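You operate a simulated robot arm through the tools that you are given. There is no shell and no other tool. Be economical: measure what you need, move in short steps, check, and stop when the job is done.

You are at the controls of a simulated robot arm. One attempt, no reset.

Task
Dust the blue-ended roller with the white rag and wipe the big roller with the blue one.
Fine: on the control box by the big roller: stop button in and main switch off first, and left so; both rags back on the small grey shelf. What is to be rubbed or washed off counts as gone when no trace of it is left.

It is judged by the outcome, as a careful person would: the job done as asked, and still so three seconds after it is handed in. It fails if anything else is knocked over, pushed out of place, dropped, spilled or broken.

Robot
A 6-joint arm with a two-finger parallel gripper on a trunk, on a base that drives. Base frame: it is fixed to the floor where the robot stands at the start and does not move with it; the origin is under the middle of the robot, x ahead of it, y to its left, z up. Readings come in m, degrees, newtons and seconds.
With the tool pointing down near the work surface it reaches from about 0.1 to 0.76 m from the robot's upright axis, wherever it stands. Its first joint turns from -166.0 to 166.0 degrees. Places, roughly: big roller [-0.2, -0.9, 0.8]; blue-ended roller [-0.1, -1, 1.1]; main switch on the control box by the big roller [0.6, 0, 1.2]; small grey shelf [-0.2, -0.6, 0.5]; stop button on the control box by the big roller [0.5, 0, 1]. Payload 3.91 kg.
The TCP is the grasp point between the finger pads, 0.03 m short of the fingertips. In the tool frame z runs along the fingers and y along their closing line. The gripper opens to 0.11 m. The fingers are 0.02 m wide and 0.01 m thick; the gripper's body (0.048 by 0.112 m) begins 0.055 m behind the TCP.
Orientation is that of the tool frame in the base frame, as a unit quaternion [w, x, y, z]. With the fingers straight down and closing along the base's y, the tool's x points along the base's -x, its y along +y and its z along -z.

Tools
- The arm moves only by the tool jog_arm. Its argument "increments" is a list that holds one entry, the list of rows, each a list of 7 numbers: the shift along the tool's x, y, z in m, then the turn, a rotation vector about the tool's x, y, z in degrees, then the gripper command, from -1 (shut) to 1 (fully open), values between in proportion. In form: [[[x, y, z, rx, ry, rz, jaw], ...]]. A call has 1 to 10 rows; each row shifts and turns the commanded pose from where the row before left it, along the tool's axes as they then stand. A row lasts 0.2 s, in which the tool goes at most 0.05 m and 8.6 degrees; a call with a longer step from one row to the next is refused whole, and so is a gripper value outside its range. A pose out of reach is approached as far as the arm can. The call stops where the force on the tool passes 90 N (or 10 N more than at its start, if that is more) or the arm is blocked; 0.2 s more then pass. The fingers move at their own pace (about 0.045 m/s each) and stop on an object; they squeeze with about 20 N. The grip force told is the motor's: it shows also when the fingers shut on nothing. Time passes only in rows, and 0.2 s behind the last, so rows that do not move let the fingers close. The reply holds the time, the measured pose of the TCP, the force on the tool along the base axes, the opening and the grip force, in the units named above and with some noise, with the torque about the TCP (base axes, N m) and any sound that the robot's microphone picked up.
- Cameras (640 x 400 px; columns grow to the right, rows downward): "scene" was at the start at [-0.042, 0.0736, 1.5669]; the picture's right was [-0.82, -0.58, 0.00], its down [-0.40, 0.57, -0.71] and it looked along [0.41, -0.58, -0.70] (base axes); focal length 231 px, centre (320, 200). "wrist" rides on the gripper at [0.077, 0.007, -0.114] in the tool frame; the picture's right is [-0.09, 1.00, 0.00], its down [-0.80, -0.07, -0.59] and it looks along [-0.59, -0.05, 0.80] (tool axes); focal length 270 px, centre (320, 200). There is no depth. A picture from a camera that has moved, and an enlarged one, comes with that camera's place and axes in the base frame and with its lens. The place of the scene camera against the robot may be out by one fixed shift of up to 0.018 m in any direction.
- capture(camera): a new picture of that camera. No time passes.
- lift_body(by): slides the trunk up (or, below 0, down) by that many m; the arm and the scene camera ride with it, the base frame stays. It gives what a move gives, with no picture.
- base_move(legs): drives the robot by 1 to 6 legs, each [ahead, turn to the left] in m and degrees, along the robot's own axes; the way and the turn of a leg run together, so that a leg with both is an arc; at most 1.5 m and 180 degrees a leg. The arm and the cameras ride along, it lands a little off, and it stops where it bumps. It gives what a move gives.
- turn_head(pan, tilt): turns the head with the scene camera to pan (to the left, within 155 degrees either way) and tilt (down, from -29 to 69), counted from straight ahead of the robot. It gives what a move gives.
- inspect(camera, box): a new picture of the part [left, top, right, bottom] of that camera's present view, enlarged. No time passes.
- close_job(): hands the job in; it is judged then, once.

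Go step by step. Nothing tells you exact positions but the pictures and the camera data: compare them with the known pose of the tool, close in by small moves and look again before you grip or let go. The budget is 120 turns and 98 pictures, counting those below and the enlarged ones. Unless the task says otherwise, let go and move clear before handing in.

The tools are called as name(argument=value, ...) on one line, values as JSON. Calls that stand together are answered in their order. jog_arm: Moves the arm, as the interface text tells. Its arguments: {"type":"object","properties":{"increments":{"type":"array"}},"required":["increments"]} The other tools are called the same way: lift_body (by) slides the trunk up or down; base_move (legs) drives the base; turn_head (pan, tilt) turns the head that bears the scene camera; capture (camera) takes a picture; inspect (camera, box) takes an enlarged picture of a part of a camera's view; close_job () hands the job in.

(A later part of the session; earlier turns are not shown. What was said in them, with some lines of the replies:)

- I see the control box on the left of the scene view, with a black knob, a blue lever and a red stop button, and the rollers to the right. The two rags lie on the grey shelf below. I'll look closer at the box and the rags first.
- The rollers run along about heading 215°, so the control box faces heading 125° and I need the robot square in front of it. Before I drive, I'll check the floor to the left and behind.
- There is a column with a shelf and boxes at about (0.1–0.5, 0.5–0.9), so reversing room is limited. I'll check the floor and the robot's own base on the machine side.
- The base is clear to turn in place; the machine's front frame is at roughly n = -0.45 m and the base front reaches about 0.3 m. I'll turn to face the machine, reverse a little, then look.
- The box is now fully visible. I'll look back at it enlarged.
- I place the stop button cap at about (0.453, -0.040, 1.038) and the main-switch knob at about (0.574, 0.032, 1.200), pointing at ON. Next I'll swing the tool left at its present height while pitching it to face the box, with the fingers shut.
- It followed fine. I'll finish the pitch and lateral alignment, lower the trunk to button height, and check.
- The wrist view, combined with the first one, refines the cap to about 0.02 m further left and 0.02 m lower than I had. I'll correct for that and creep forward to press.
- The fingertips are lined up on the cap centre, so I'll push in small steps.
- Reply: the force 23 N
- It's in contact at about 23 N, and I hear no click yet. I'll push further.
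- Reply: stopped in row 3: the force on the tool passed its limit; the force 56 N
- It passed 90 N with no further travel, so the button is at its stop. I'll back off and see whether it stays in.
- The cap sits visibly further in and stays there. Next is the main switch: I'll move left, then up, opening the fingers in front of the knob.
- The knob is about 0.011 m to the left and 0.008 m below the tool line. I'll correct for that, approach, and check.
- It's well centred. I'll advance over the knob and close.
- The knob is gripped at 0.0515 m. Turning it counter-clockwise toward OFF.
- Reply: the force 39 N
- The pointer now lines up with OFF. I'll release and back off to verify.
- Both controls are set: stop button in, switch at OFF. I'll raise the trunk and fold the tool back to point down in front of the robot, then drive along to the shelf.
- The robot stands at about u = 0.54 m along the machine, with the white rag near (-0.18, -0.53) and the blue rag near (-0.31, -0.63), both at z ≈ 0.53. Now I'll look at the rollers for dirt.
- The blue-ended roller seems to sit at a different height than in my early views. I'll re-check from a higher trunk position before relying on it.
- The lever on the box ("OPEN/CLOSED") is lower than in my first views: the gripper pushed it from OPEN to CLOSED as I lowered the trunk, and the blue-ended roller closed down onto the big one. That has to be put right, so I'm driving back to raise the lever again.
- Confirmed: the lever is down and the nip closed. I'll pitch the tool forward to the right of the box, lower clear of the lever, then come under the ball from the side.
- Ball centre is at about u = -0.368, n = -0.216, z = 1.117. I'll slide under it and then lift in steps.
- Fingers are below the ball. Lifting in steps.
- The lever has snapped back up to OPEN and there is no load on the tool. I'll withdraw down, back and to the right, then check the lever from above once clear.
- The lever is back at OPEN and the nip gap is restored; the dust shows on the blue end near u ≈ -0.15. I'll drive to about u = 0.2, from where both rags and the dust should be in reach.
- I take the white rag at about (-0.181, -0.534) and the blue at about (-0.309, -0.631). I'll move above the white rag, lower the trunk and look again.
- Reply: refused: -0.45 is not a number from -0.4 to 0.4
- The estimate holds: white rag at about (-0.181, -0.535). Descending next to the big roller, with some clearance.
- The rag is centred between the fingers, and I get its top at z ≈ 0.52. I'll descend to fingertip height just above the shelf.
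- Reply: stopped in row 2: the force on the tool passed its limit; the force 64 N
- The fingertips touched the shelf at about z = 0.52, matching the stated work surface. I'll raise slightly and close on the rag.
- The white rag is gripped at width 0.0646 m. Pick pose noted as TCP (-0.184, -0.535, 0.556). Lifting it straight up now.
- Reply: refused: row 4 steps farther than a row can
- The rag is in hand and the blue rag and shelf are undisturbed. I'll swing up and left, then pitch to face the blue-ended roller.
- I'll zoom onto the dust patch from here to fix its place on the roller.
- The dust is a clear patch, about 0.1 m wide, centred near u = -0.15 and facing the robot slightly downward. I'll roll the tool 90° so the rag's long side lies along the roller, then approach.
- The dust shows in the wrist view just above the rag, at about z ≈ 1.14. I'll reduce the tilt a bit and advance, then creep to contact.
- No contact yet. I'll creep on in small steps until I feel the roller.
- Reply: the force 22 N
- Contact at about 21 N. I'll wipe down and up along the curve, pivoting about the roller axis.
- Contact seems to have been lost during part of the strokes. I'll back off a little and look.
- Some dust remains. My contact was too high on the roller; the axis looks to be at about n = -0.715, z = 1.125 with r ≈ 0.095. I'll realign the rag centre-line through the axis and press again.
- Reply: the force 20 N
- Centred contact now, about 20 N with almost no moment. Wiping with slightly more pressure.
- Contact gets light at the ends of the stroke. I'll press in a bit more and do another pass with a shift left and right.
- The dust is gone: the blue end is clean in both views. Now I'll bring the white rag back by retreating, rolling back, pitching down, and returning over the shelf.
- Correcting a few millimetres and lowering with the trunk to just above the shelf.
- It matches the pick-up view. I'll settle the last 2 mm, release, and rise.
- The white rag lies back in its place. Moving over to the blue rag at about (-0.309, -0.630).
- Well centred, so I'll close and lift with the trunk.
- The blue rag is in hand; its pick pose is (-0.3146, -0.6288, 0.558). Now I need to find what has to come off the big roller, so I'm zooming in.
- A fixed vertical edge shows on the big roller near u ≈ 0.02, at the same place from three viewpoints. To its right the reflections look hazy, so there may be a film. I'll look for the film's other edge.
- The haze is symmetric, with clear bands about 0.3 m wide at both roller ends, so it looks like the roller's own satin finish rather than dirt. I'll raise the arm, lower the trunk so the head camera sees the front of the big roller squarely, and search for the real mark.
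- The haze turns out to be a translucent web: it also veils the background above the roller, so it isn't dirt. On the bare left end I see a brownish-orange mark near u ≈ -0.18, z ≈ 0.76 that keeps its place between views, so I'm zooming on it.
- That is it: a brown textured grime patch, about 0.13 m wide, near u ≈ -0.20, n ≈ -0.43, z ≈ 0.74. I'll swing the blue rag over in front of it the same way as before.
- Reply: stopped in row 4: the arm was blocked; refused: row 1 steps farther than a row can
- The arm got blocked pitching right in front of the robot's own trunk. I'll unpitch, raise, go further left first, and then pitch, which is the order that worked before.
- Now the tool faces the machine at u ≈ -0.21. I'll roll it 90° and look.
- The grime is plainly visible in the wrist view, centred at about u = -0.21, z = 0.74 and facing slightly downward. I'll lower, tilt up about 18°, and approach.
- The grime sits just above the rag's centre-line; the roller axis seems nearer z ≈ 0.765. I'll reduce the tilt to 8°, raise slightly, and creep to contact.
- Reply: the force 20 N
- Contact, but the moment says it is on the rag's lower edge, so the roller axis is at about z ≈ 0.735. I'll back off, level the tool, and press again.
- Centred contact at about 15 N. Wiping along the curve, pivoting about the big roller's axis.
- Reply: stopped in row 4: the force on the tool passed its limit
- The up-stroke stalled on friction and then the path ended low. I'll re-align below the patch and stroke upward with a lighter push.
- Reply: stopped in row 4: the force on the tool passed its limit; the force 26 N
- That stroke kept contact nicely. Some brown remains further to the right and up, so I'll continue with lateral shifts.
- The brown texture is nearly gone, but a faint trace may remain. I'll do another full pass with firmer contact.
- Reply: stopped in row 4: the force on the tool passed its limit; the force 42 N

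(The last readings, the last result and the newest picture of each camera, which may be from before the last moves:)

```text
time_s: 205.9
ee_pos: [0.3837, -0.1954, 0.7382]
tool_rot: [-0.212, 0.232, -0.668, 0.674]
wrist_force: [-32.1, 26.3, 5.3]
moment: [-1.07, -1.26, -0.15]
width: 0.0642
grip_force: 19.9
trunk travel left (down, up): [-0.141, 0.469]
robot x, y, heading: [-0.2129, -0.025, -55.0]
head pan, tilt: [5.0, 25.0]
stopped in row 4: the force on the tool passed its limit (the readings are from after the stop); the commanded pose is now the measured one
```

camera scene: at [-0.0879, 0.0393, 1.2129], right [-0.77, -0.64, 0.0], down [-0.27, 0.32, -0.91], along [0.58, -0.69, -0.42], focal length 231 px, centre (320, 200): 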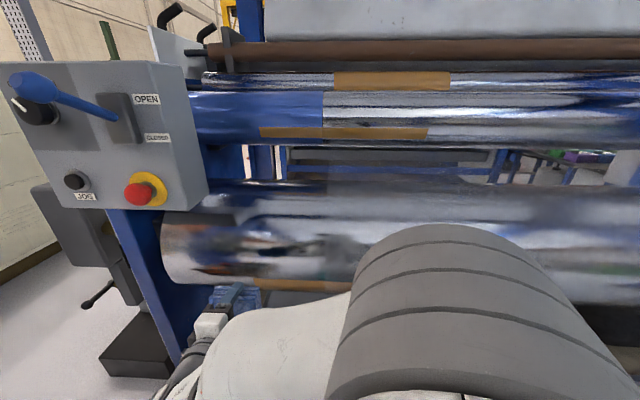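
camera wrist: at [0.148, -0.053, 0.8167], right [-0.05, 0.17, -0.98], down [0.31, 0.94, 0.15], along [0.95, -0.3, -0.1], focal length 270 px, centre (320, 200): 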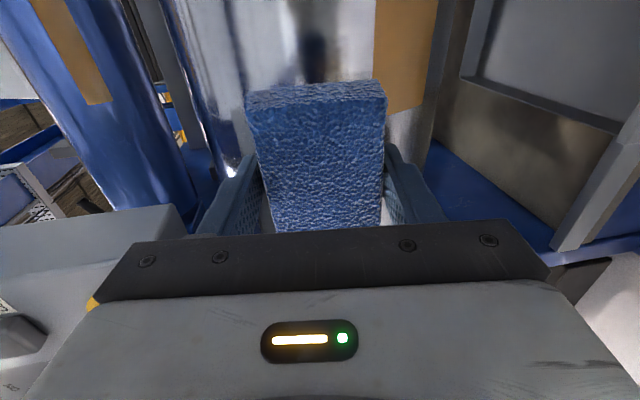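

jog_arm(increments=[[[0, 0, -0.001, 0, 0, 0, -1], [0, 0.0165, 0, 4, 0, 0, -1], [0, 0.0165, 0, 4, 0, 0, -1], [0, 0.0165, 0.001, 4, 0, 0, -1]]])

jog_arm(increments=[[[0, -0.0165, 0, -4, 0, 0, -1], [0, -0.0165, 0, -4, 0, 0, -1], [0, -0.0165, 0, -4, 0, 0, -1], [0, -0.0165, 0, -4, 0, 0, -1], [0, -0.0165, 0, -4, 0, 0, -1]]])

jog_arm(increments=[[[-0.04, 0, 0, 0, 0, 0, -1], [0, 0.0165, 0, 4, 0, 0, -1], [0, 0.0165, 0, 4, 0, 0, -1], [0, 0.0165, 0, 4, 0, 0, -1], [0, 0.0165, 0, 4, 0, 0, -1]]])

```text
time_s: 206.9
ee_pos: [0.3872, -0.2017, 0.6873]
tool_rot: [-0.234, 0.208, -0.595, 0.74]
wrist_force: [-6.9, 9.2, -0.3]
moment: [-0.21, -0.22, -0.35]
width: 0.0643
grip_force: 20.1
trunk travel left (down, up): [-0.141, 0.469]
robot x, y, heading: [-0.2134, -0.0265, -54.8]
head pan, tilt: [5.0, 25.0]
```

```text
time_s: 207.9
ee_pos: [0.3825, -0.1946, 0.7387]
tool_rot: [0.195, -0.247, 0.697, -0.645]
wrist_force: [-7.0, 8.3, -3.2]
moment: [-0.26, -0.2, -0.02]
width: 0.0645
grip_force: 19.8
trunk travel left (down, up): [-0.141, 0.469]
robot x, y, heading: [-0.2158, -0.0249, -55.1]
head pan, tilt: [5.0, 25.0]
stopped in row 5: the force on the tool passed its limit (the readings are from after the stop); the commanded pose is now the measured one
```

```text
time_s: 209.2
ee_pos: [0.4125, -0.1723, 0.6722]
tool_rot: [-0.229, 0.216, -0.6, 0.735]
wrist_force: [0.1, -0.2, 0.1]
moment: [0.0, 0.01, 0.01]
width: 0.0642
grip_force: 20.4
trunk travel left (down, up): [-0.141, 0.469]
robot x, y, heading: [-0.2138, -0.0237, -54.8]
head pan, tilt: [5.0, 25.0]
```

Up-strokes jam and down-strokes lose contact, so the axis must be higher than I assumed, about z ≈ 0.768. I'll re-centre accordingly and creep back to contact.

jog_arm(increments=[[[0, 0, -0.015, 0, 0, 0, -1], [0.01, -0.045, 0, 0, 0, 0, -1], [0.025, -0.006, 0, 0, 0, 0, -1], [0, 0, 0.005, 0, 0, 0, -1], [0, 0, 0.003, 0, 0, 0, -1], [0, 0, 0.003, 0, 0, 0, -1], [0, 0, 0.003, 0, 0, 0, -1]]])

```text
time_s: 210.8
ee_pos: [0.379, -0.184, 0.7218]
tool_rot: [-0.229, 0.217, -0.6, 0.735]
wrist_force: [0.1, 0.9, 1.2]
moment: [0.01, 0.0, 0.01]
width: 0.0645
grip_force: 20.7
trunk travel left (down, up): [-0.141, 0.469]
robot x, y, heading: [-0.2124, -0.0238, -54.9]
head pan, tilt: [5.0, 25.0]
```

jog_arm(increments=[[[0, 0, 0.003, 0, 0, 0, -1], [0, 0, 0.003, 0, 0, 0, -1], [0, 0, 0.002, 0, 0, 0, -1], [0, 0, 0.002, 0, 0, 0, -1]]])

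```text
time_s: 211.8
ee_pos: [0.385, -0.1923, 0.7249]
tool_rot: [-0.228, 0.217, -0.6, 0.735]
wrist_force: [0.3, 0.9, -1.2]
moment: [-0.02, -0.01, -0.01]
width: 0.0645
grip_force: 19.7
trunk travel left (down, up): [-0.141, 0.469]
robot x, y, heading: [-0.2151, -0.0262, -55.0]
head pan, tilt: [5.0, 25.0]
```

jog_arm(increments=[[[0, 0, 0.003, 0, 0, 0, -1], [0, 0, 0.002, 0, 0, 0, -1], [0, 0, 0.002, 0, 0, 0, -1]]])

```text
time_s: 212.6
ee_pos: [0.3857, -0.1941, 0.725]
tool_rot: [-0.229, 0.219, -0.6, 0.735]
wrist_force: [-34.5, 41.3, -10.2]
moment: [1.3, 0.59, -0.74]
width: 0.0644
grip_force: 19.9
trunk travel left (down, up): [-0.141, 0.469]
robot x, y, heading: [-0.2171, -0.0228, -55.2]
head pan, tilt: [5.0, 25.0]
```

Now the contact is on the lower edge, so the true axis is in between, at about z ≈ 0.75. Shifting 2 cm down gives the centred circle, and I'll stroke from there.

jog_arm(increments=[[[0, 0, -0.004, 0, 0, 0, -1], [0, 0.02, 0, 0, 0, 0, -1], [0, 0, 0.003, 0, 0, 0, -1], [0, 0, 0.002, 0, 0, 0, -1]]])

```text
time_s: 213.6
ee_pos: [0.3889, -0.2003, 0.7069]
tool_rot: [-0.228, 0.217, -0.599, 0.736]
wrist_force: [-21.6, 24.8, -2.4]
moment: [-0.35, -0.84, -0.08]
width: 0.0644
grip_force: 20.3
trunk travel left (down, up): [-0.141, 0.469]
robot x, y, heading: [-0.2133, -0.0206, -55.0]
head pan, tilt: [5.0, 25.0]
```

jog_arm(increments=[[[0, -0.0165, -0.0003, -4, 0, 0, -1], [0, -0.0165, -0.0003, -4, 0, 0, -1], [0, -0.0165, -0.0003, -4, 0, 0, -1], [0, -0.0165, -0.0003, -4, 0, 0, -1]]])

jog_arm(increments=[[[-0.03, 0, 0, 0, 0, 0, -1], [0, 0.0165, 0.0006, 4, 0, 0, -1], [0, 0.0165, 0.0006, 4, 0, 0, -1], [0, 0.0165, 0.0006, 4, 0, 0, -1], [0, 0.0165, 0.0006, 4, 0, 0, -1]]])

jog_arm(increments=[[[0.03, 0, 0, 0, 0, 0, -1], [0.035, 0, 0, 0, 0, 0, -1], [0, -0.0165, 0, -4, 0, 0, -1], [0, -0.0165, 0, -4, 0, 0, -1], [0, -0.0165, 0, -4, 0, 0, -1], [0, -0.0165, 0, -4, 0, 0, -1]]])

```text
time_s: 214.4
ee_pos: [0.384, -0.1933, 0.7471]
tool_rot: [0.198, -0.251, 0.682, -0.658]
wrist_force: [-8.8, 16.9, -7.0]
moment: [-0.52, -0.26, -0.02]
width: 0.064
grip_force: 19.9
trunk travel left (down, up): [-0.141, 0.469]
robot x, y, heading: [-0.2167, -0.0248, -55.0]
head pan, tilt: [5.0, 25.0]
stopped in row 4: the force on the tool passed its limit (the readings are from after the stop); the commanded pose is now the measured one
```

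```text
time_s: 215.6
ee_pos: [0.4084, -0.181, 0.6785]
tool_rot: [-0.23, 0.218, -0.584, 0.747]
wrist_force: [-0.8, -0.2, -0.8]
moment: [0.02, 0.01, 0.0]
width: 0.0642
grip_force: 19.7
trunk travel left (down, up): [-0.141, 0.469]
robot x, y, heading: [-0.2168, -0.0262, -54.6]
head pan, tilt: [5.0, 25.0]
```

```text
time_s: 217.0
ee_pos: [0.3556, -0.2132, 0.7488]
tool_rot: [0.198, -0.249, 0.682, -0.658]
wrist_force: [-5.2, 4.6, 0.4]
moment: [-0.19, -0.25, -0.04]
width: 0.0644
grip_force: 20.2
trunk travel left (down, up): [-0.141, 0.469]
robot x, y, heading: [-0.2103, -0.0259, -54.8]
head pan, tilt: [5.0, 25.0]
```

jog_arm(increments=[[[0, 0, -0.04, 0, 0, 0, -1], [0, 0.02, -0.045, 0, 0, 0, -1], [0, 0.03, -0.04, 0, 0, 0, -1]]])

inspect(camera="scene", box=[175, 225, 295, 300])

```text
time_s: 217.8
ee_pos: [0.2778, -0.1128, 0.7072]
tool_rot: [0.197, -0.248, 0.683, -0.659]
wrist_force: [-0.4, -0.1, 0.2]
moment: [0.0, 0.02, 0.01]
width: 0.0646
grip_force: 20.1
trunk travel left (down, up): [-0.141, 0.469]
robot x, y, heading: [-0.2168, -0.0253, -55.0]
head pan, tilt: [5.0, 25.0]
```

```text
5.33 times, centred on (235, 262) of scene
camera zoom: at [-0.0889, 0.0399, 1.213], right [-0.77, -0.64, 0.0], down [-0.27, 0.32, -0.91], along [0.58, -0.69, -0.42], focal length 1230 px, centre (773, -133)
```

zoom: 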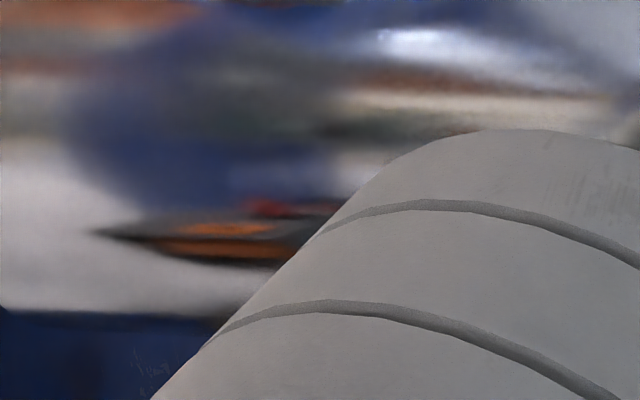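

The arm blocks the head's view. I'll go to the earlier pose where the wrist camera saw the patch.

jog_arm(increments=[[[-0.012, -0.042, -0.005, 0, 0, 0, -1], [-0.012, -0.042, -0.005, 0, 0, 0, -1], [-0.012, -0.042, -0.005, 0, 0, 0, -1], [-0.01, -0.042, -0.003, 0, 0, 0, -1]]])

inspect(camera="wrist", box=[360, 0, 552, 120])

```text
time_s: 218.8
ee_pos: [0.3197, -0.0729, 0.8724]
tool_rot: [0.196, -0.249, 0.683, -0.658]
wrist_force: [1.0, -0.1, -1.3]
moment: [-0.01, -0.01, -0.02]
width: 0.0642
grip_force: 20.2
trunk travel left (down, up): [-0.141, 0.469]
robot x, y, heading: [-0.2191, -0.0241, -55.1]
head pan, tilt: [5.0, 25.0]
```

```text
3.33 times, centred on (456, 60) of wrist
camera zoom: at [0.1877, -0.0281, 0.8764], right [-0.01, 0.06, -1.0], down [0.29, 0.95, 0.06], along [0.96, -0.29, -0.03], focal length 901 px, centre (-133, 667)
```

zoom: 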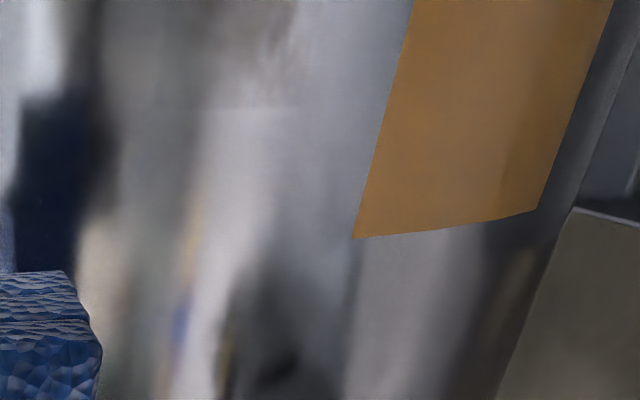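

Most is gone; a faint brownish remainder shows at the right end, at u ≈ -0.17 to -0.13, z ≈ 0.755. I'll wipe there, centred at u ≈ -0.14.

jog_arm(increments=[[[0.021, 0.037, 0, 1.8, 0, 0, -1], [0.021, 0.037, 0, 1.8, 0, 0, -1], [0.021, 0.037, 0, 1.8, 0, 0, -1], [0.021, 0.037, 0, 1.8, 0, 0, -1], [0, 0, 0.045, 0, 0, 0, -1], [0, 0, 0.045, 0, 0, 0, -1], [0, 0, 0.03, 0, 0, 0, -1], [0, 0, 0.008, 0, 0, 0, -1], [0, 0, 0.004, 0, 0, 0, -1], [0, 0, 0.003, 0, 0, 0, -1]]])

```text
time_s: 221.0
ee_pos: [0.3236, -0.2353, 0.7392]
tool_rot: [-0.212, 0.236, -0.639, 0.701]
wrist_force: [-0.2, 0.6, -0.6]
moment: [0.02, -0.01, 0.02]
width: 0.064
grip_force: 20.2
trunk travel left (down, up): [-0.141, 0.469]
robot x, y, heading: [-0.2171, -0.0264, -55.1]
head pan, tilt: [5.0, 25.0]
```

jog_arm(increments=[[[0, 0, 0.003, 0, 0, 0, -1], [0, 0, 0.002, 0, 0, 0, -1], [0, 0, 0.002, 0, 0, 0, -1]]])

```text
time_s: 221.8
ee_pos: [0.3262, -0.2375, 0.7389]
tool_rot: [-0.213, 0.238, -0.639, 0.7]
wrist_force: [-26.6, 34.9, -6.0]
moment: [1.31, 0.61, -0.44]
width: 0.0644
grip_force: 20.1
trunk travel left (down, up): [-0.141, 0.469]
robot x, y, heading: [-0.2182, -0.0251, -55.2]
head pan, tilt: [5.0, 25.0]
```

jog_arm(increments=[[[0, 0, -0.002, -4, 0, 0, -1], [0, -0.0125, 0.0005, -3, 0, 0, -1], [0, -0.0125, 0, -3, 0, 0, -1], [0, -0.0125, 0, -3, 0, 0, -1]]])

jog_arm(increments=[[[-0.025, 0, 0.001, 0, 0, 0, -1], [0, 0.0125, 0, 3, 0, 0, -1], [0, 0.0125, 0.0005, 3, 0, 0, -1], [0, 0.0125, 0.0005, 3, 0, 0, -1], [0, 0.0125, 0.0005, 3, 0, 0, -1]]])

jog_arm(increments=[[[0.045, 0, 0.001, 0, 0, 0, -1], [0, -0.0125, 0, -3, 0, 0, -1], [0, -0.0125, 0, -3, 0, 0, -1], [0, -0.0125, 0, -3, 0, 0, -1], [0, -0.0125, 0, -3, 0, 0, -1], [-0.03, 0, 0, 0, 0, 0, -1]]])

```text
time_s: 222.6
ee_pos: [0.3238, -0.237, 0.7465]
tool_rot: [0.188, -0.26, 0.694, -0.645]
wrist_force: [-5.5, 9.8, -5.7]
moment: [-0.25, -0.17, 0.0]
width: 0.0643
grip_force: 19.8
trunk travel left (down, up): [-0.141, 0.469]
robot x, y, heading: [-0.2176, -0.0225, -54.7]
head pan, tilt: [5.0, 25.0]
stopped in row 3: the force on the tool passed its limit (the readings are from after the stop); the commanded pose is now the measured one
```

```text
time_s: 223.8
ee_pos: [0.3426, -0.2248, 0.6932]
tool_rot: [-0.214, 0.238, -0.623, 0.714]
wrist_force: [0.0, -0.1, -0.1]
moment: [0.02, 0.04, 0.04]
width: 0.0644
grip_force: 20.4
trunk travel left (down, up): [-0.141, 0.469]
robot x, y, heading: [-0.2179, -0.0249, -55.0]
head pan, tilt: [5.0, 25.0]
```

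```text
time_s: 225.2
ee_pos: [0.3316, -0.2305, 0.7496]
tool_rot: [0.188, -0.258, 0.694, -0.646]
wrist_force: [-12.9, 1.5, 2.8]
moment: [-0.16, -0.55, -0.35]
width: 0.0645
grip_force: 19.8
trunk travel left (down, up): [-0.141, 0.469]
robot x, y, heading: [-0.2163, -0.0266, -54.9]
head pan, tilt: [5.0, 25.0]
```

jog_arm(increments=[[[-0.03, 0, 0, 0, 0, 0, -1], [-0.03, 0, 0, 0, 0, 0, -1], [0.035, 0, 0, 0, 0, 0, -1], [0.035, 0, 0, 0, 0, 0, -1], [0, -0.0125, 0, -3, 0, 0, -1], [-0.035, 0, 0, 0, 0, 0, -1], [-0.03, 0, 0, 0, 0, 0, -1], [0.035, 0, 0, 0, 0, 0, -1], [0.03, 0, 0, 0, 0, 0, -1]]])

jog_arm(increments=[[[0, 0, -0.045, 0, 0, 0, -1], [-0.02, -0.015, -0.04, 0, 0, 0, -1], [-0.03, -0.025, -0.03, 0, 0, 0, -1], [-0.02, -0.025, -0.02, 0, 0, 0, -1], [-0.01, -0.025, 0, 3, 0, 0, -1]]])

inspect(camera="wrist", box=[330, 0, 522, 120])

```text
time_s: 226.5
ee_pos: [0.3266, -0.2312, 0.7484]
tool_rot: [0.17, -0.259, 0.719, -0.622]
wrist_force: [-28.0, 18.4, 0.6]
moment: [-0.69, -1.0, -0.13]
width: 0.0642
grip_force: 20.1
trunk travel left (down, up): [-0.141, 0.469]
robot x, y, heading: [-0.2158, -0.0258, -54.9]
head pan, tilt: [5.0, 25.0]
stopped in row 6: the force on the tool passed its limit (the readings are from after the stop); the commanded pose is now the measured one
```

```text
time_s: 227.7
ee_pos: [0.3331, -0.0818, 0.8522]
tool_rot: [0.176, -0.254, 0.702, -0.641]
wrist_force: [-0.4, 0.4, 0.8]
moment: [-0.01, 0.01, 0.01]
width: 0.0642
grip_force: 20.2
trunk travel left (down, up): [-0.141, 0.469]
robot x, y, heading: [-0.2126, -0.0208, -55.3]
head pan, tilt: [5.0, 25.0]
```

```text
3.33 times, centred on (426, 60) of wrist
camera zoom: at [0.2044, -0.0355, 0.8655], right [-0.06, 0.1, -0.99], down [0.32, 0.95, 0.08], along [0.95, -0.31, -0.09], focal length 901 px, centre (-33, 667)
```

zoom: 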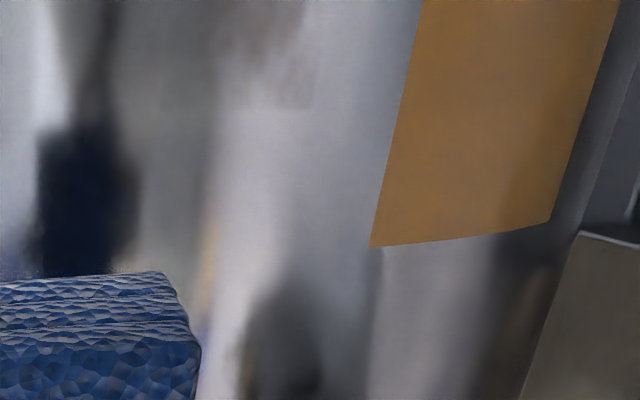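

A faint remainder is left at u ≈ -0.17 to -0.13, z ≈ 0.745–0.775, higher than my strokes reached. I'll approach there from slightly above.

jog_arm(increments=[[[0.035, 0.022, 0, 0, 0, 0, -1], [0.035, 0.022, 0, 0, 0, 0, -1], [0.03, 0.022, 0, 0, 0, 0, -1], [0, 0, 0.045, 0, 0, 0, -1], [0, 0, 0.045, 0, 0, 0, -1], [0, 0, 0.015, 0, 0, 0, -1], [0, 0, 0.006, 0, 0, 0, -1], [0, 0, 0.004, 0, 0, 0, -1], [0, 0, 0.003, 0, 0, 0, -1]]])

```text
time_s: 229.7
ee_pos: [0.3108, -0.2357, 0.7813]
tool_rot: [0.176, -0.255, 0.702, -0.641]
wrist_force: [-0.2, -0.5, -0.9]
moment: [0.01, 0.0, 0.02]
width: 0.0647
grip_force: 20.8
trunk travel left (down, up): [-0.141, 0.469]
robot x, y, heading: [-0.2166, -0.0287, -55.2]
head pan, tilt: [5.0, 25.0]
```

jog_arm(increments=[[[0, 0, 0.004, 0, 0, 0, -1], [0, 0, 0.003, 0, 0, 0, -1], [0, 0, 0.002, 0, 0, 0, -1]]])

```text
time_s: 230.5
ee_pos: [0.317, -0.2422, 0.7797]
tool_rot: [0.175, -0.254, 0.702, -0.641]
wrist_force: [-0.1, -0.7, -0.5]
moment: [-0.03, 0.01, 0.02]
width: 0.0644
grip_force: 20.4
trunk travel left (down, up): [-0.141, 0.469]
robot x, y, heading: [-0.2162, -0.0227, -55.3]
head pan, tilt: [5.0, 25.0]
```

jog_arm(increments=[[[0, 0, 0.002, 0, 0, 0, -1], [0, 0, 0.002, 0, 0, 0, -1], [0, 0, 0.002, 0, 0, 0, -1]]])

```text
time_s: 231.3
ee_pos: [0.3194, -0.2468, 0.7793]
tool_rot: [0.176, -0.256, 0.703, -0.64]
wrist_force: [-8.6, 7.4, -2.1]
moment: [-0.06, -0.03, 0.57]
width: 0.0643
grip_force: 20.3
trunk travel left (down, up): [-0.141, 0.469]
robot x, y, heading: [-0.2152, -0.0256, -54.9]
head pan, tilt: [5.0, 25.0]
```

Contact is centred vertically but only on the rag's left end, so the yaw is about 1–2° off. I'll correct the yaw and rub up/down and sideways.

jog_arm(increments=[[[0, 0, 0.0, 0, -1.5, 0, -1], [0, 0, 0.001, 0, 0, 0, -1], [-0.02, 0, 0, 0, 0, 0, -1], [-0.02, 0, 0, 0, 0, 0, -1], [0.02, 0, 0, 0, 0, 0, -1], [0.02, 0, 0, 0, 0, 0, -1]]])

jog_arm(increments=[[[0, 0.0085, 0.0003, 2, 0, 0, -1], [0, 0.0085, 0.0003, 2, 0, 0, -1], [-0.02, 0, 0, 0, 0, 0, -1], [0.02, 0, 0, 0, 0, 0, -1], [0, 0.0085, 0.0003, 2, 0, 0, -1], [0, 0.0085, 0.0003, 2, 0, 0, -1], [-0.02, 0, 0, 0, 0, 0, -1], [0.02, 0, 0, 0, 0, 0, -1]]])

jog_arm(increments=[[[0, -0.0085, 0, -2, 0, 0, -1], [0, -0.0085, 0, -2, 0, 0, -1], [0, -0.0085, 0, -2, 0, 0, -1], [0, -0.0085, 0, -2, 0, 0, -1], [0, -0.0085, 0, -2, 0, 0, -1], [0, -0.0085, 0, -2, 0, 0, -1]]])

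```text
time_s: 232.7
ee_pos: [0.3193, -0.2482, 0.7797]
tool_rot: [0.186, -0.262, 0.7, -0.638]
wrist_force: [-4.6, 9.1, 0.2]
moment: [0.06, -0.06, 0.3]
width: 0.0645
grip_force: 20.1
trunk travel left (down, up): [-0.141, 0.469]
robot x, y, heading: [-0.2146, -0.026, -55.1]
head pan, tilt: [5.0, 25.0]
```

```text
time_s: 234.5
ee_pos: [0.3203, -0.2424, 0.7457]
tool_rot: [-0.204, 0.254, -0.653, 0.684]
wrist_force: [-6.0, 49.1, -2.8]
moment: [1.78, 0.0, 0.26]
width: 0.0644
grip_force: 19.8
trunk travel left (down, up): [-0.141, 0.469]
robot x, y, heading: [-0.2177, -0.0245, -54.9]
head pan, tilt: [5.0, 25.0]
```

```text
time_s: 235.2
ee_pos: [0.3147, -0.2437, 0.7528]
tool_rot: [0.188, -0.266, 0.683, -0.654]
wrist_force: [-6.3, 16.6, -7.8]
moment: [-0.36, -0.15, 0.05]
width: 0.0643
grip_force: 20.0
trunk travel left (down, up): [-0.141, 0.469]
robot x, y, heading: [-0.2143, -0.0255, -54.8]
head pan, tilt: [5.0, 25.0]
stopped in row 3: the force on the tool passed its limit (the readings are from after the stop); the commanded pose is now the measured one
```

jog_arm(increments=[[[0, 0, -0.045, 0, 0, 0, -1], [-0.02, -0.015, -0.04, 0, 0, 0, -1], [-0.03, -0.03, -0.02, 0, 0, 0, -1], [-0.02, -0.03, -0.01, 0, 0, 0, -1], [-0.01, -0.03, 0, 0, 0, 0, -1]]])

inspect(camera="wrist", box=[330, 0, 522, 120])

```text
time_s: 236.4
ee_pos: [0.3217, -0.104, 0.8571]
tool_rot: [0.186, -0.265, 0.684, -0.654]
wrist_force: [-0.4, -1.3, 0.1]
moment: [0.01, 0.01, -0.03]
width: 0.0645
grip_force: 19.6
trunk travel left (down, up): [-0.141, 0.469]
robot x, y, heading: [-0.2157, -0.0257, -54.9]
head pan, tilt: [5.0, 25.0]
```

```text
3.33 times, centred on (426, 60) of wrist
camera zoom: at [0.1912, -0.0604, 0.8662], right [-0.05, 0.06, -1.0], down [0.28, 0.96, 0.04], along [0.96, -0.28, -0.06], focal length 901 px, centre (-33, 667)
```

zoom: 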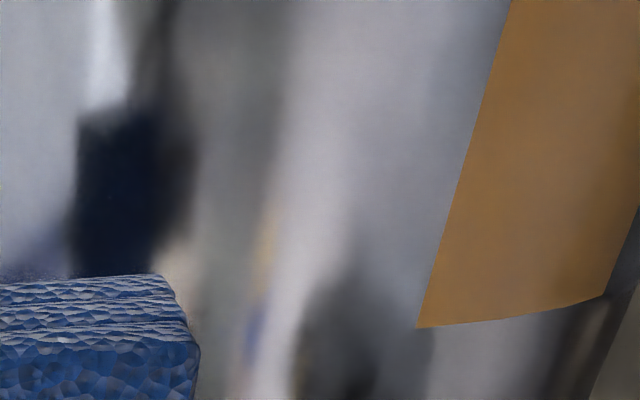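

This part is now clean. I'll fold the arm back the way it came, which also clears the head camera's view for a last check of the whole patch.

jog_arm(increments=[[[0, 0, -0.003, 0, 0, 8.6, -1], [0, 0, -0.003, 0, 0, 8.6, -1], [0, 0, -0.003, 0, 0, 8.6, -1], [0, 0, -0.003, 0, 0, 8.6, -1], [0, 0, -0.003, 0, 0, 8.6, -1], [0, 0, -0.003, 0, 0, 8.6, -1], [0, 0, -0.003, 0, 0, 8.6, -1], [0, 0, -0.003, 0, 0, 8.6, -1], [0, 0, -0.003, 0, 0, 8.6, -1], [0, 0, -0.003, 0, 0, 8.6, -1]]])

jog_arm(increments=[[[0, -0.02, 0, 0, 8.6, 0, -1], [0, -0.02, 0, 0, 8.6, 0, -1], [0, -0.02, 0, 0, 8.6, 0, -1], [0, -0.02, 0, 0, 8.6, 0, -1], [0, -0.02, 0, 0, 8.6, 0, -1], [0, -0.02, 0, 0, 8.6, 0, -1], [0, -0.02, 0, 0, 8.6, 0, -1], [0, -0.02, 0, 0, 8.6, 0, -1], [0, -0.02, 0, 0, 8.6, 0, -1], [0, -0.02, 0, 0, 8.6, 0, -1]]])

inspect(camera="scene", box=[175, 225, 295, 300])

```text
time_s: 238.6
ee_pos: [0.3035, -0.082, 0.8605]
tool_rot: [0.584, 0.274, 0.68, -0.349]
wrist_force: [-0.2, 0.1, -0.8]
moment: [0.01, 0.01, 0.0]
width: 0.0642
grip_force: 19.7
trunk travel left (down, up): [-0.141, 0.469]
robot x, y, heading: [-0.2178, -0.0251, -55.5]
head pan, tilt: [5.0, 25.0]
```

```text
time_s: 240.8
ee_pos: [0.1478, -0.2031, 0.8916]
tool_rot: [-0.038, 0.439, 0.895, -0.07]
wrist_force: [1.0, -0.5, 0.3]
moment: [0.01, 0.03, 0.0]
width: 0.0646
grip_force: 20.5
trunk travel left (down, up): [-0.141, 0.469]
robot x, y, heading: [-0.2174, -0.0253, -55.1]
head pan, tilt: [5.0, 25.0]
```

```text
5.33 times, centred on (235, 262) of scene
camera zoom: at [-0.0894, 0.0412, 1.2129], right [-0.77, -0.64, 0.0], down [-0.27, 0.32, -0.91], along [0.58, -0.69, -0.42], focal length 1230 px, centre (773, -133)
```

zoom: 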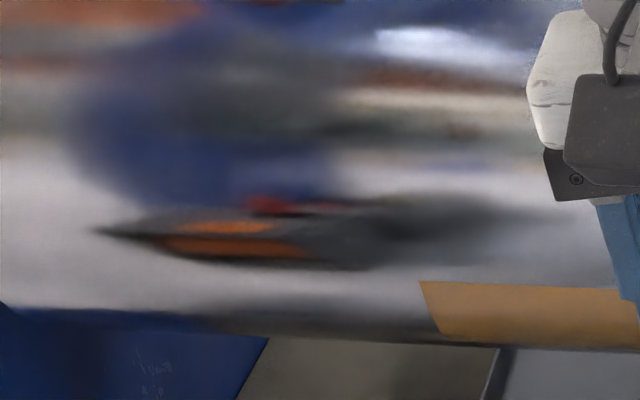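

The patch is gone; only smooth reflections remain. I'll straighten the tool and carry the blue rag back above its place.

jog_arm(increments=[[[0, 0, -0.01, -4.6, 0, 0, -1], [0, 0, -0.01, -4.5, 0, 1.3, -1], [-0.006, -0.0445, -0.005, 0, 0, 0, -1], [-0.006, -0.0445, -0.005, 0, 0, 0, -1], [-0.006, -0.0445, -0.005, 0, 0, 0, -1], [-0.006, -0.0445, -0.005, 0, 0, 0, -1], [-0.006, -0.0445, -0.005, 0, 0, 0, -1], [-0.006, -0.0445, -0.005, 0, 0, 0, -1], [-0.006, -0.0445, -0.005, 0, 0, 0, -1]]])

jog_arm(increments=[[[-0.006, -0.0445, 0, 0, 0, 0, -1], [-0.006, -0.0445, 0, 0, 0, 0, -1], [-0.006, -0.0445, 0, 0, 0, 0, -1], [-0.006, -0.0445, 0, 0, 0, 0, -1], [-0.006, -0.0445, 0, 0, 0, 0, -1], [-0.006, -0.0445, 0, 0, 0, 0, -1], [-0.005, -0.0445, 0, 0, 0, 0, -1]]])

```text
time_s: 242.8
ee_pos: [-0.0739, -0.4224, 0.9444]
tool_rot: [-0.002, 0.45, 0.893, 0.001]
wrist_force: [-0.1, 0.9, -0.4]
moment: [-0.02, 0.01, 0.01]
width: 0.0644
grip_force: 19.7
trunk travel left (down, up): [-0.141, 0.469]
robot x, y, heading: [-0.2156, -0.0188, -55.2]
head pan, tilt: [5.0, 25.0]
```

```text
time_s: 244.4
ee_pos: [-0.3048, -0.6392, 0.9467]
tool_rot: [-0.002, 0.45, 0.893, 0.002]
wrist_force: [0.2, -0.2, -1.5]
moment: [-0.03, 0.01, 0.02]
width: 0.0644
grip_force: 20.1
trunk travel left (down, up): [-0.141, 0.469]
robot x, y, heading: [-0.2154, -0.023, -55.0]
head pan, tilt: [5.0, 25.0]
```

jog_arm(increments=[[[0.0141, -0.002, 0, 0, 0, 0, -1], [0, 0, 0, 0, 0, 0, -1]]])

lift_body(by=-0.1)

jog_arm(increments=[[[0, 0, 0.045, 0, 0, 0, -1], [0, 0, 0.045, 0, 0, 0, -1], [0, 0, 0.045, 0, 0, 0, -1], [0, 0, 0.045, 0, 0, 0, -1], [0, 0, 0.045, 0, 0, 0, -1], [0, 0, 0.03, 0, 0, 0, -1], [0, 0, 0.02, 0, 0, 0, -1]]])

capture(camera="wrist")

```text
time_s: 245.0
ee_pos: [-0.3135, -0.6303, 0.9481]
tool_rot: [-0.001, 0.45, 0.893, 0.001]
wrist_force: [-0.9, 0.2, -0.1]
moment: [0.0, 0.0, -0.02]
width: 0.0641
grip_force: 20.3
trunk travel left (down, up): [-0.141, 0.469]
robot x, y, heading: [-0.2133, -0.0238, -54.9]
head pan, tilt: [5.0, 25.0]
```

```text
time_s: 246.3
ee_pos: [-0.3139, -0.6302, 0.8486]
tool_rot: [-0.001, 0.45, 0.893, 0.001]
wrist_force: [-0.2, 0.0, -0.6]
moment: [-0.03, 0.03, -0.01]
width: 0.0644
grip_force: 20.5
trunk travel left (down, up): [-0.041, 0.569]
robot x, y, heading: [-0.2162, -0.02, -55.0]
head pan, tilt: [5.0, 25.0]
```

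```text
time_s: 247.9
ee_pos: [-0.3127, -0.6262, 0.5721]
tool_rot: [-0.002, 0.45, 0.893, 0.001]
wrist_force: [-0.5, -0.5, -0.7]
moment: [0.01, -0.02, 0.0]
width: 0.0644
grip_force: 20.1
trunk travel left (down, up): [-0.041, 0.569]
robot x, y, heading: [-0.2154, -0.0269, -55.0]
head pan, tilt: [5.0, 25.0]
```

```text
6 pictures are left
camera wrist: at [-0.3533, -0.562, 0.688], right [0.85, 0.52, 0.0], down [0.42, -0.69, 0.59], along [0.31, -0.5, -0.81], focal length 270 px, centre (320, 200)
```

wrist: 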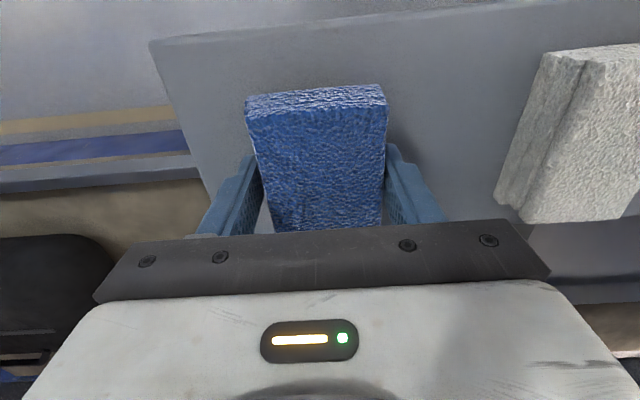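

Positioned over its place. Lowering the last bit gently, releasing, and rising.

jog_arm(increments=[[[0, 0, 0.006, 0, 0, 0, -1], [0, 0, 0.005, 0, 0, 0, -1], [0, 0, 0.003, 0, 0, 0, -1], [0, 0, 0.002, 0, 0, 0, -1]]])

jog_arm(increments=[[[0, 0, 0, 0, 0, 0, 0.6], [0, 0, 0, 0, 0, 0, 0.6], [0, 0, 0, 0, 0, 0, 0.6], [0, 0, -0.01, 0, 0, 0, 0.6], [0, 0, -0.04, 0, 0, 0, 0.6], [0, 0, -0.05, 0, 0, 0, 0.6], [0, 0, -0.05, 0, 0, 0, 0.6]]])

capture(camera="wrist")

```text
time_s: 248.9
ee_pos: [-0.3157, -0.6285, 0.5574]
tool_rot: [-0.001, 0.451, 0.893, 0.001]
wrist_force: [0.9, 0.1, -1.1]
moment: [0.0, -0.02, 0.0]
width: 0.0644
grip_force: 20.0
trunk travel left (down, up): [-0.041, 0.569]
robot x, y, heading: [-0.2176, -0.0257, -55.3]
head pan, tilt: [5.0, 25.0]
```

```text
time_s: 250.5
ee_pos: [-0.3138, -0.6287, 0.7089]
tool_rot: [-0.001, 0.45, 0.893, 0.002]
wrist_force: [0.2, -0.1, -0.1]
moment: [0.03, 0.02, 0.01]
width: 0.0881
grip_force: 0.1
trunk travel left (down, up): [-0.041, 0.569]
robot x, y, heading: [-0.2178, -0.028, -55.2]
head pan, tilt: [5.0, 25.0]
```

```text
5 pictures are left
camera wrist: at [-0.354, -0.5646, 0.8231], right [0.85, 0.52, 0.0], down [0.42, -0.69, 0.59], along [0.31, -0.5, -0.81], focal length 270 px, centre (320, 200)
```

wrist: 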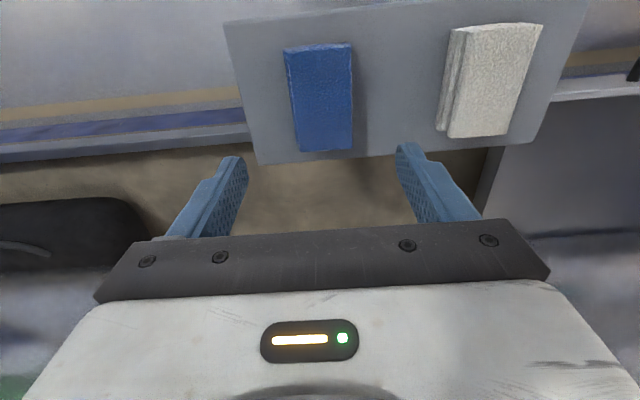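

Both rags lie on the shelf. I'll rise clear and take a last look at the box and rollers.

jog_arm(increments=[[[0.005, 0, -0.045, 0, 0, 0, 0.6], [0.005, 0, -0.045, 0, 0, 0, 0.6], [0.005, 0, -0.045, 0, 0, 0, 0.6], [0.005, 0, -0.045, 0, 0, 0, 0.6], [0.005, 0, -0.045, 0, 0, 0, 0.6], [0.005, 0, -0.045, 0, 0, 0, 0.6]]])

inspect(camera="scene", box=[0, 40, 360, 300])

inspect(camera="scene", box=[160, 80, 340, 290])

```text
time_s: 251.9
ee_pos: [-0.3271, -0.5864, 0.943]
tool_rot: [-0.002, 0.451, 0.893, 0.0]
wrist_force: [-0.9, 1.0, 0.0]
moment: [0.03, -0.02, 0.0]
width: 0.088
grip_force: 0.1
out of reach, approached as far as the arm can: row 5, 6
trunk travel left (down, up): [-0.041, 0.569]
robot x, y, heading: [-0.2143, -0.0237, -55.0]
head pan, tilt: [5.0, 25.0]
```

```text
1.54 times, centred on (180, 170) of scene
camera zoom: at [-0.0894, 0.0405, 1.113], right [-0.77, -0.64, 0.0], down [-0.27, 0.32, -0.91], along [0.58, -0.69, -0.42], focal length 355 px, centre (535, 246)
```

zoom: 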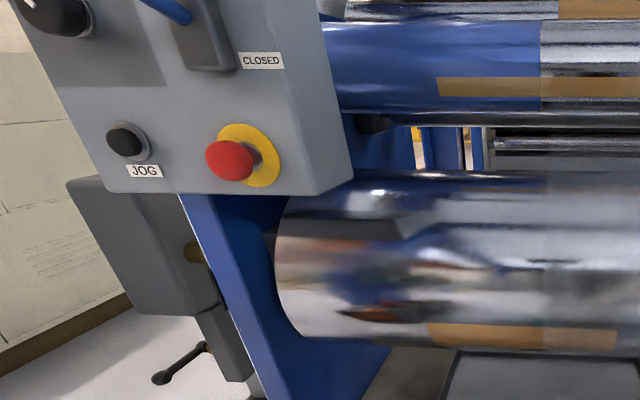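

```text
1.90 times, centred on (250, 185) of scene
camera zoom: at [-0.0894, 0.0405, 1.113], right [-0.77, -0.64, 0.0], down [-0.27, 0.32, -0.91], along [0.58, -0.69, -0.42], focal length 440 px, centre (453, 229)
```

zoom: 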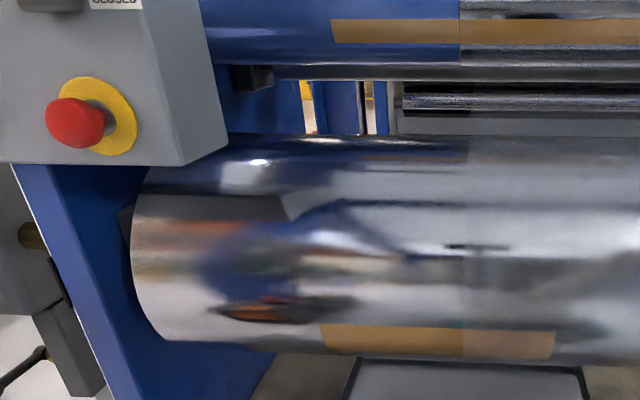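

inspect(camera="scene", box=[190, 205, 286, 265])

turn_head(pan=20, tilt=10)

capture(camera="scene")

```text
6.67 times, centred on (238, 235) of scene
camera zoom: at [-0.0894, 0.0405, 1.113], right [-0.77, -0.64, 0.0], down [-0.27, 0.32, -0.91], along [0.58, -0.69, -0.42], focal length 1538 px, centre (867, -33)
```

zoom: 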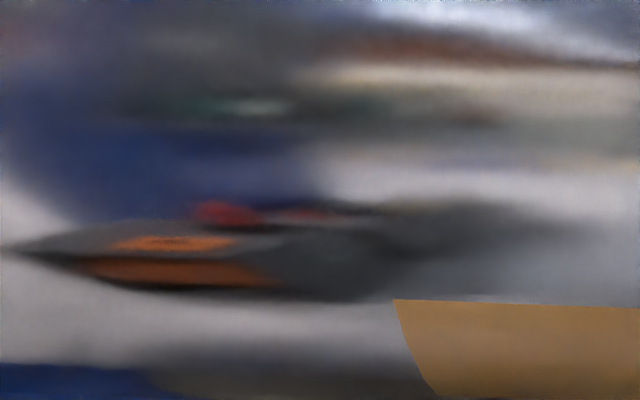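

```text
time_s: 252.7
ee_pos: [-0.3272, -0.5862, 0.9435]
tool_rot: [-0.001, 0.45, 0.893, 0.0]
wrist_force: [-0.4, -0.9, 0.9]
moment: [-0.02, 0.02, 0.01]
width: 0.0882
grip_force: 0.1
trunk travel left (down, up): [-0.041, 0.569]
robot x, y, heading: [-0.2209, -0.026, -55.2]
head pan, tilt: [20.0, 10.0]
```

```text
1 pictures are left
camera scene: at [-0.0725, 0.0581, 1.1373], right [-0.57, -0.82, 0.0], down [-0.14, 0.1, -0.98], along [0.81, -0.56, -0.17], focal length 231 px, centre (320, 200)
```

scene: 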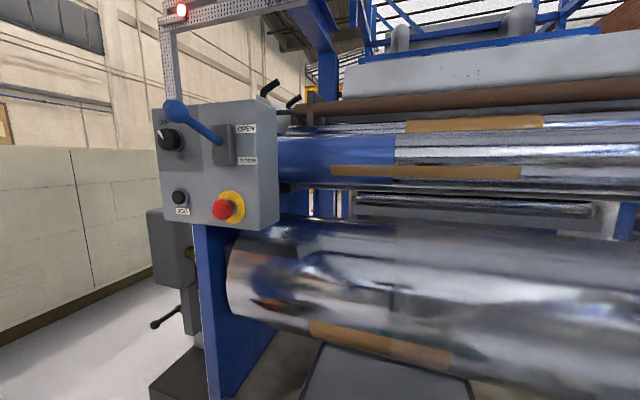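

The last views show no trace of dust or grime. The stop button is in, the main switch is at OFF, the lever is back at OPEN, and both rags are on the shelf with the arm clear, so I'm handing in.

close_job()

```text
The job is handed in.
```

The job is done and handed in. The stop button is in and the main switch is off. I dusted the blue-ended roller with the white rag and wiped the grime off the big roller with the blue one, and both rags are back on the grey shelf.

I also knocked the OPEN/CLOSED lever on the control box down to CLOSED while lowering the arm, which closed the blue-ended roller down onto the big one. I pushed the lever back up to OPEN before wiping, and it was still there in the last picture.
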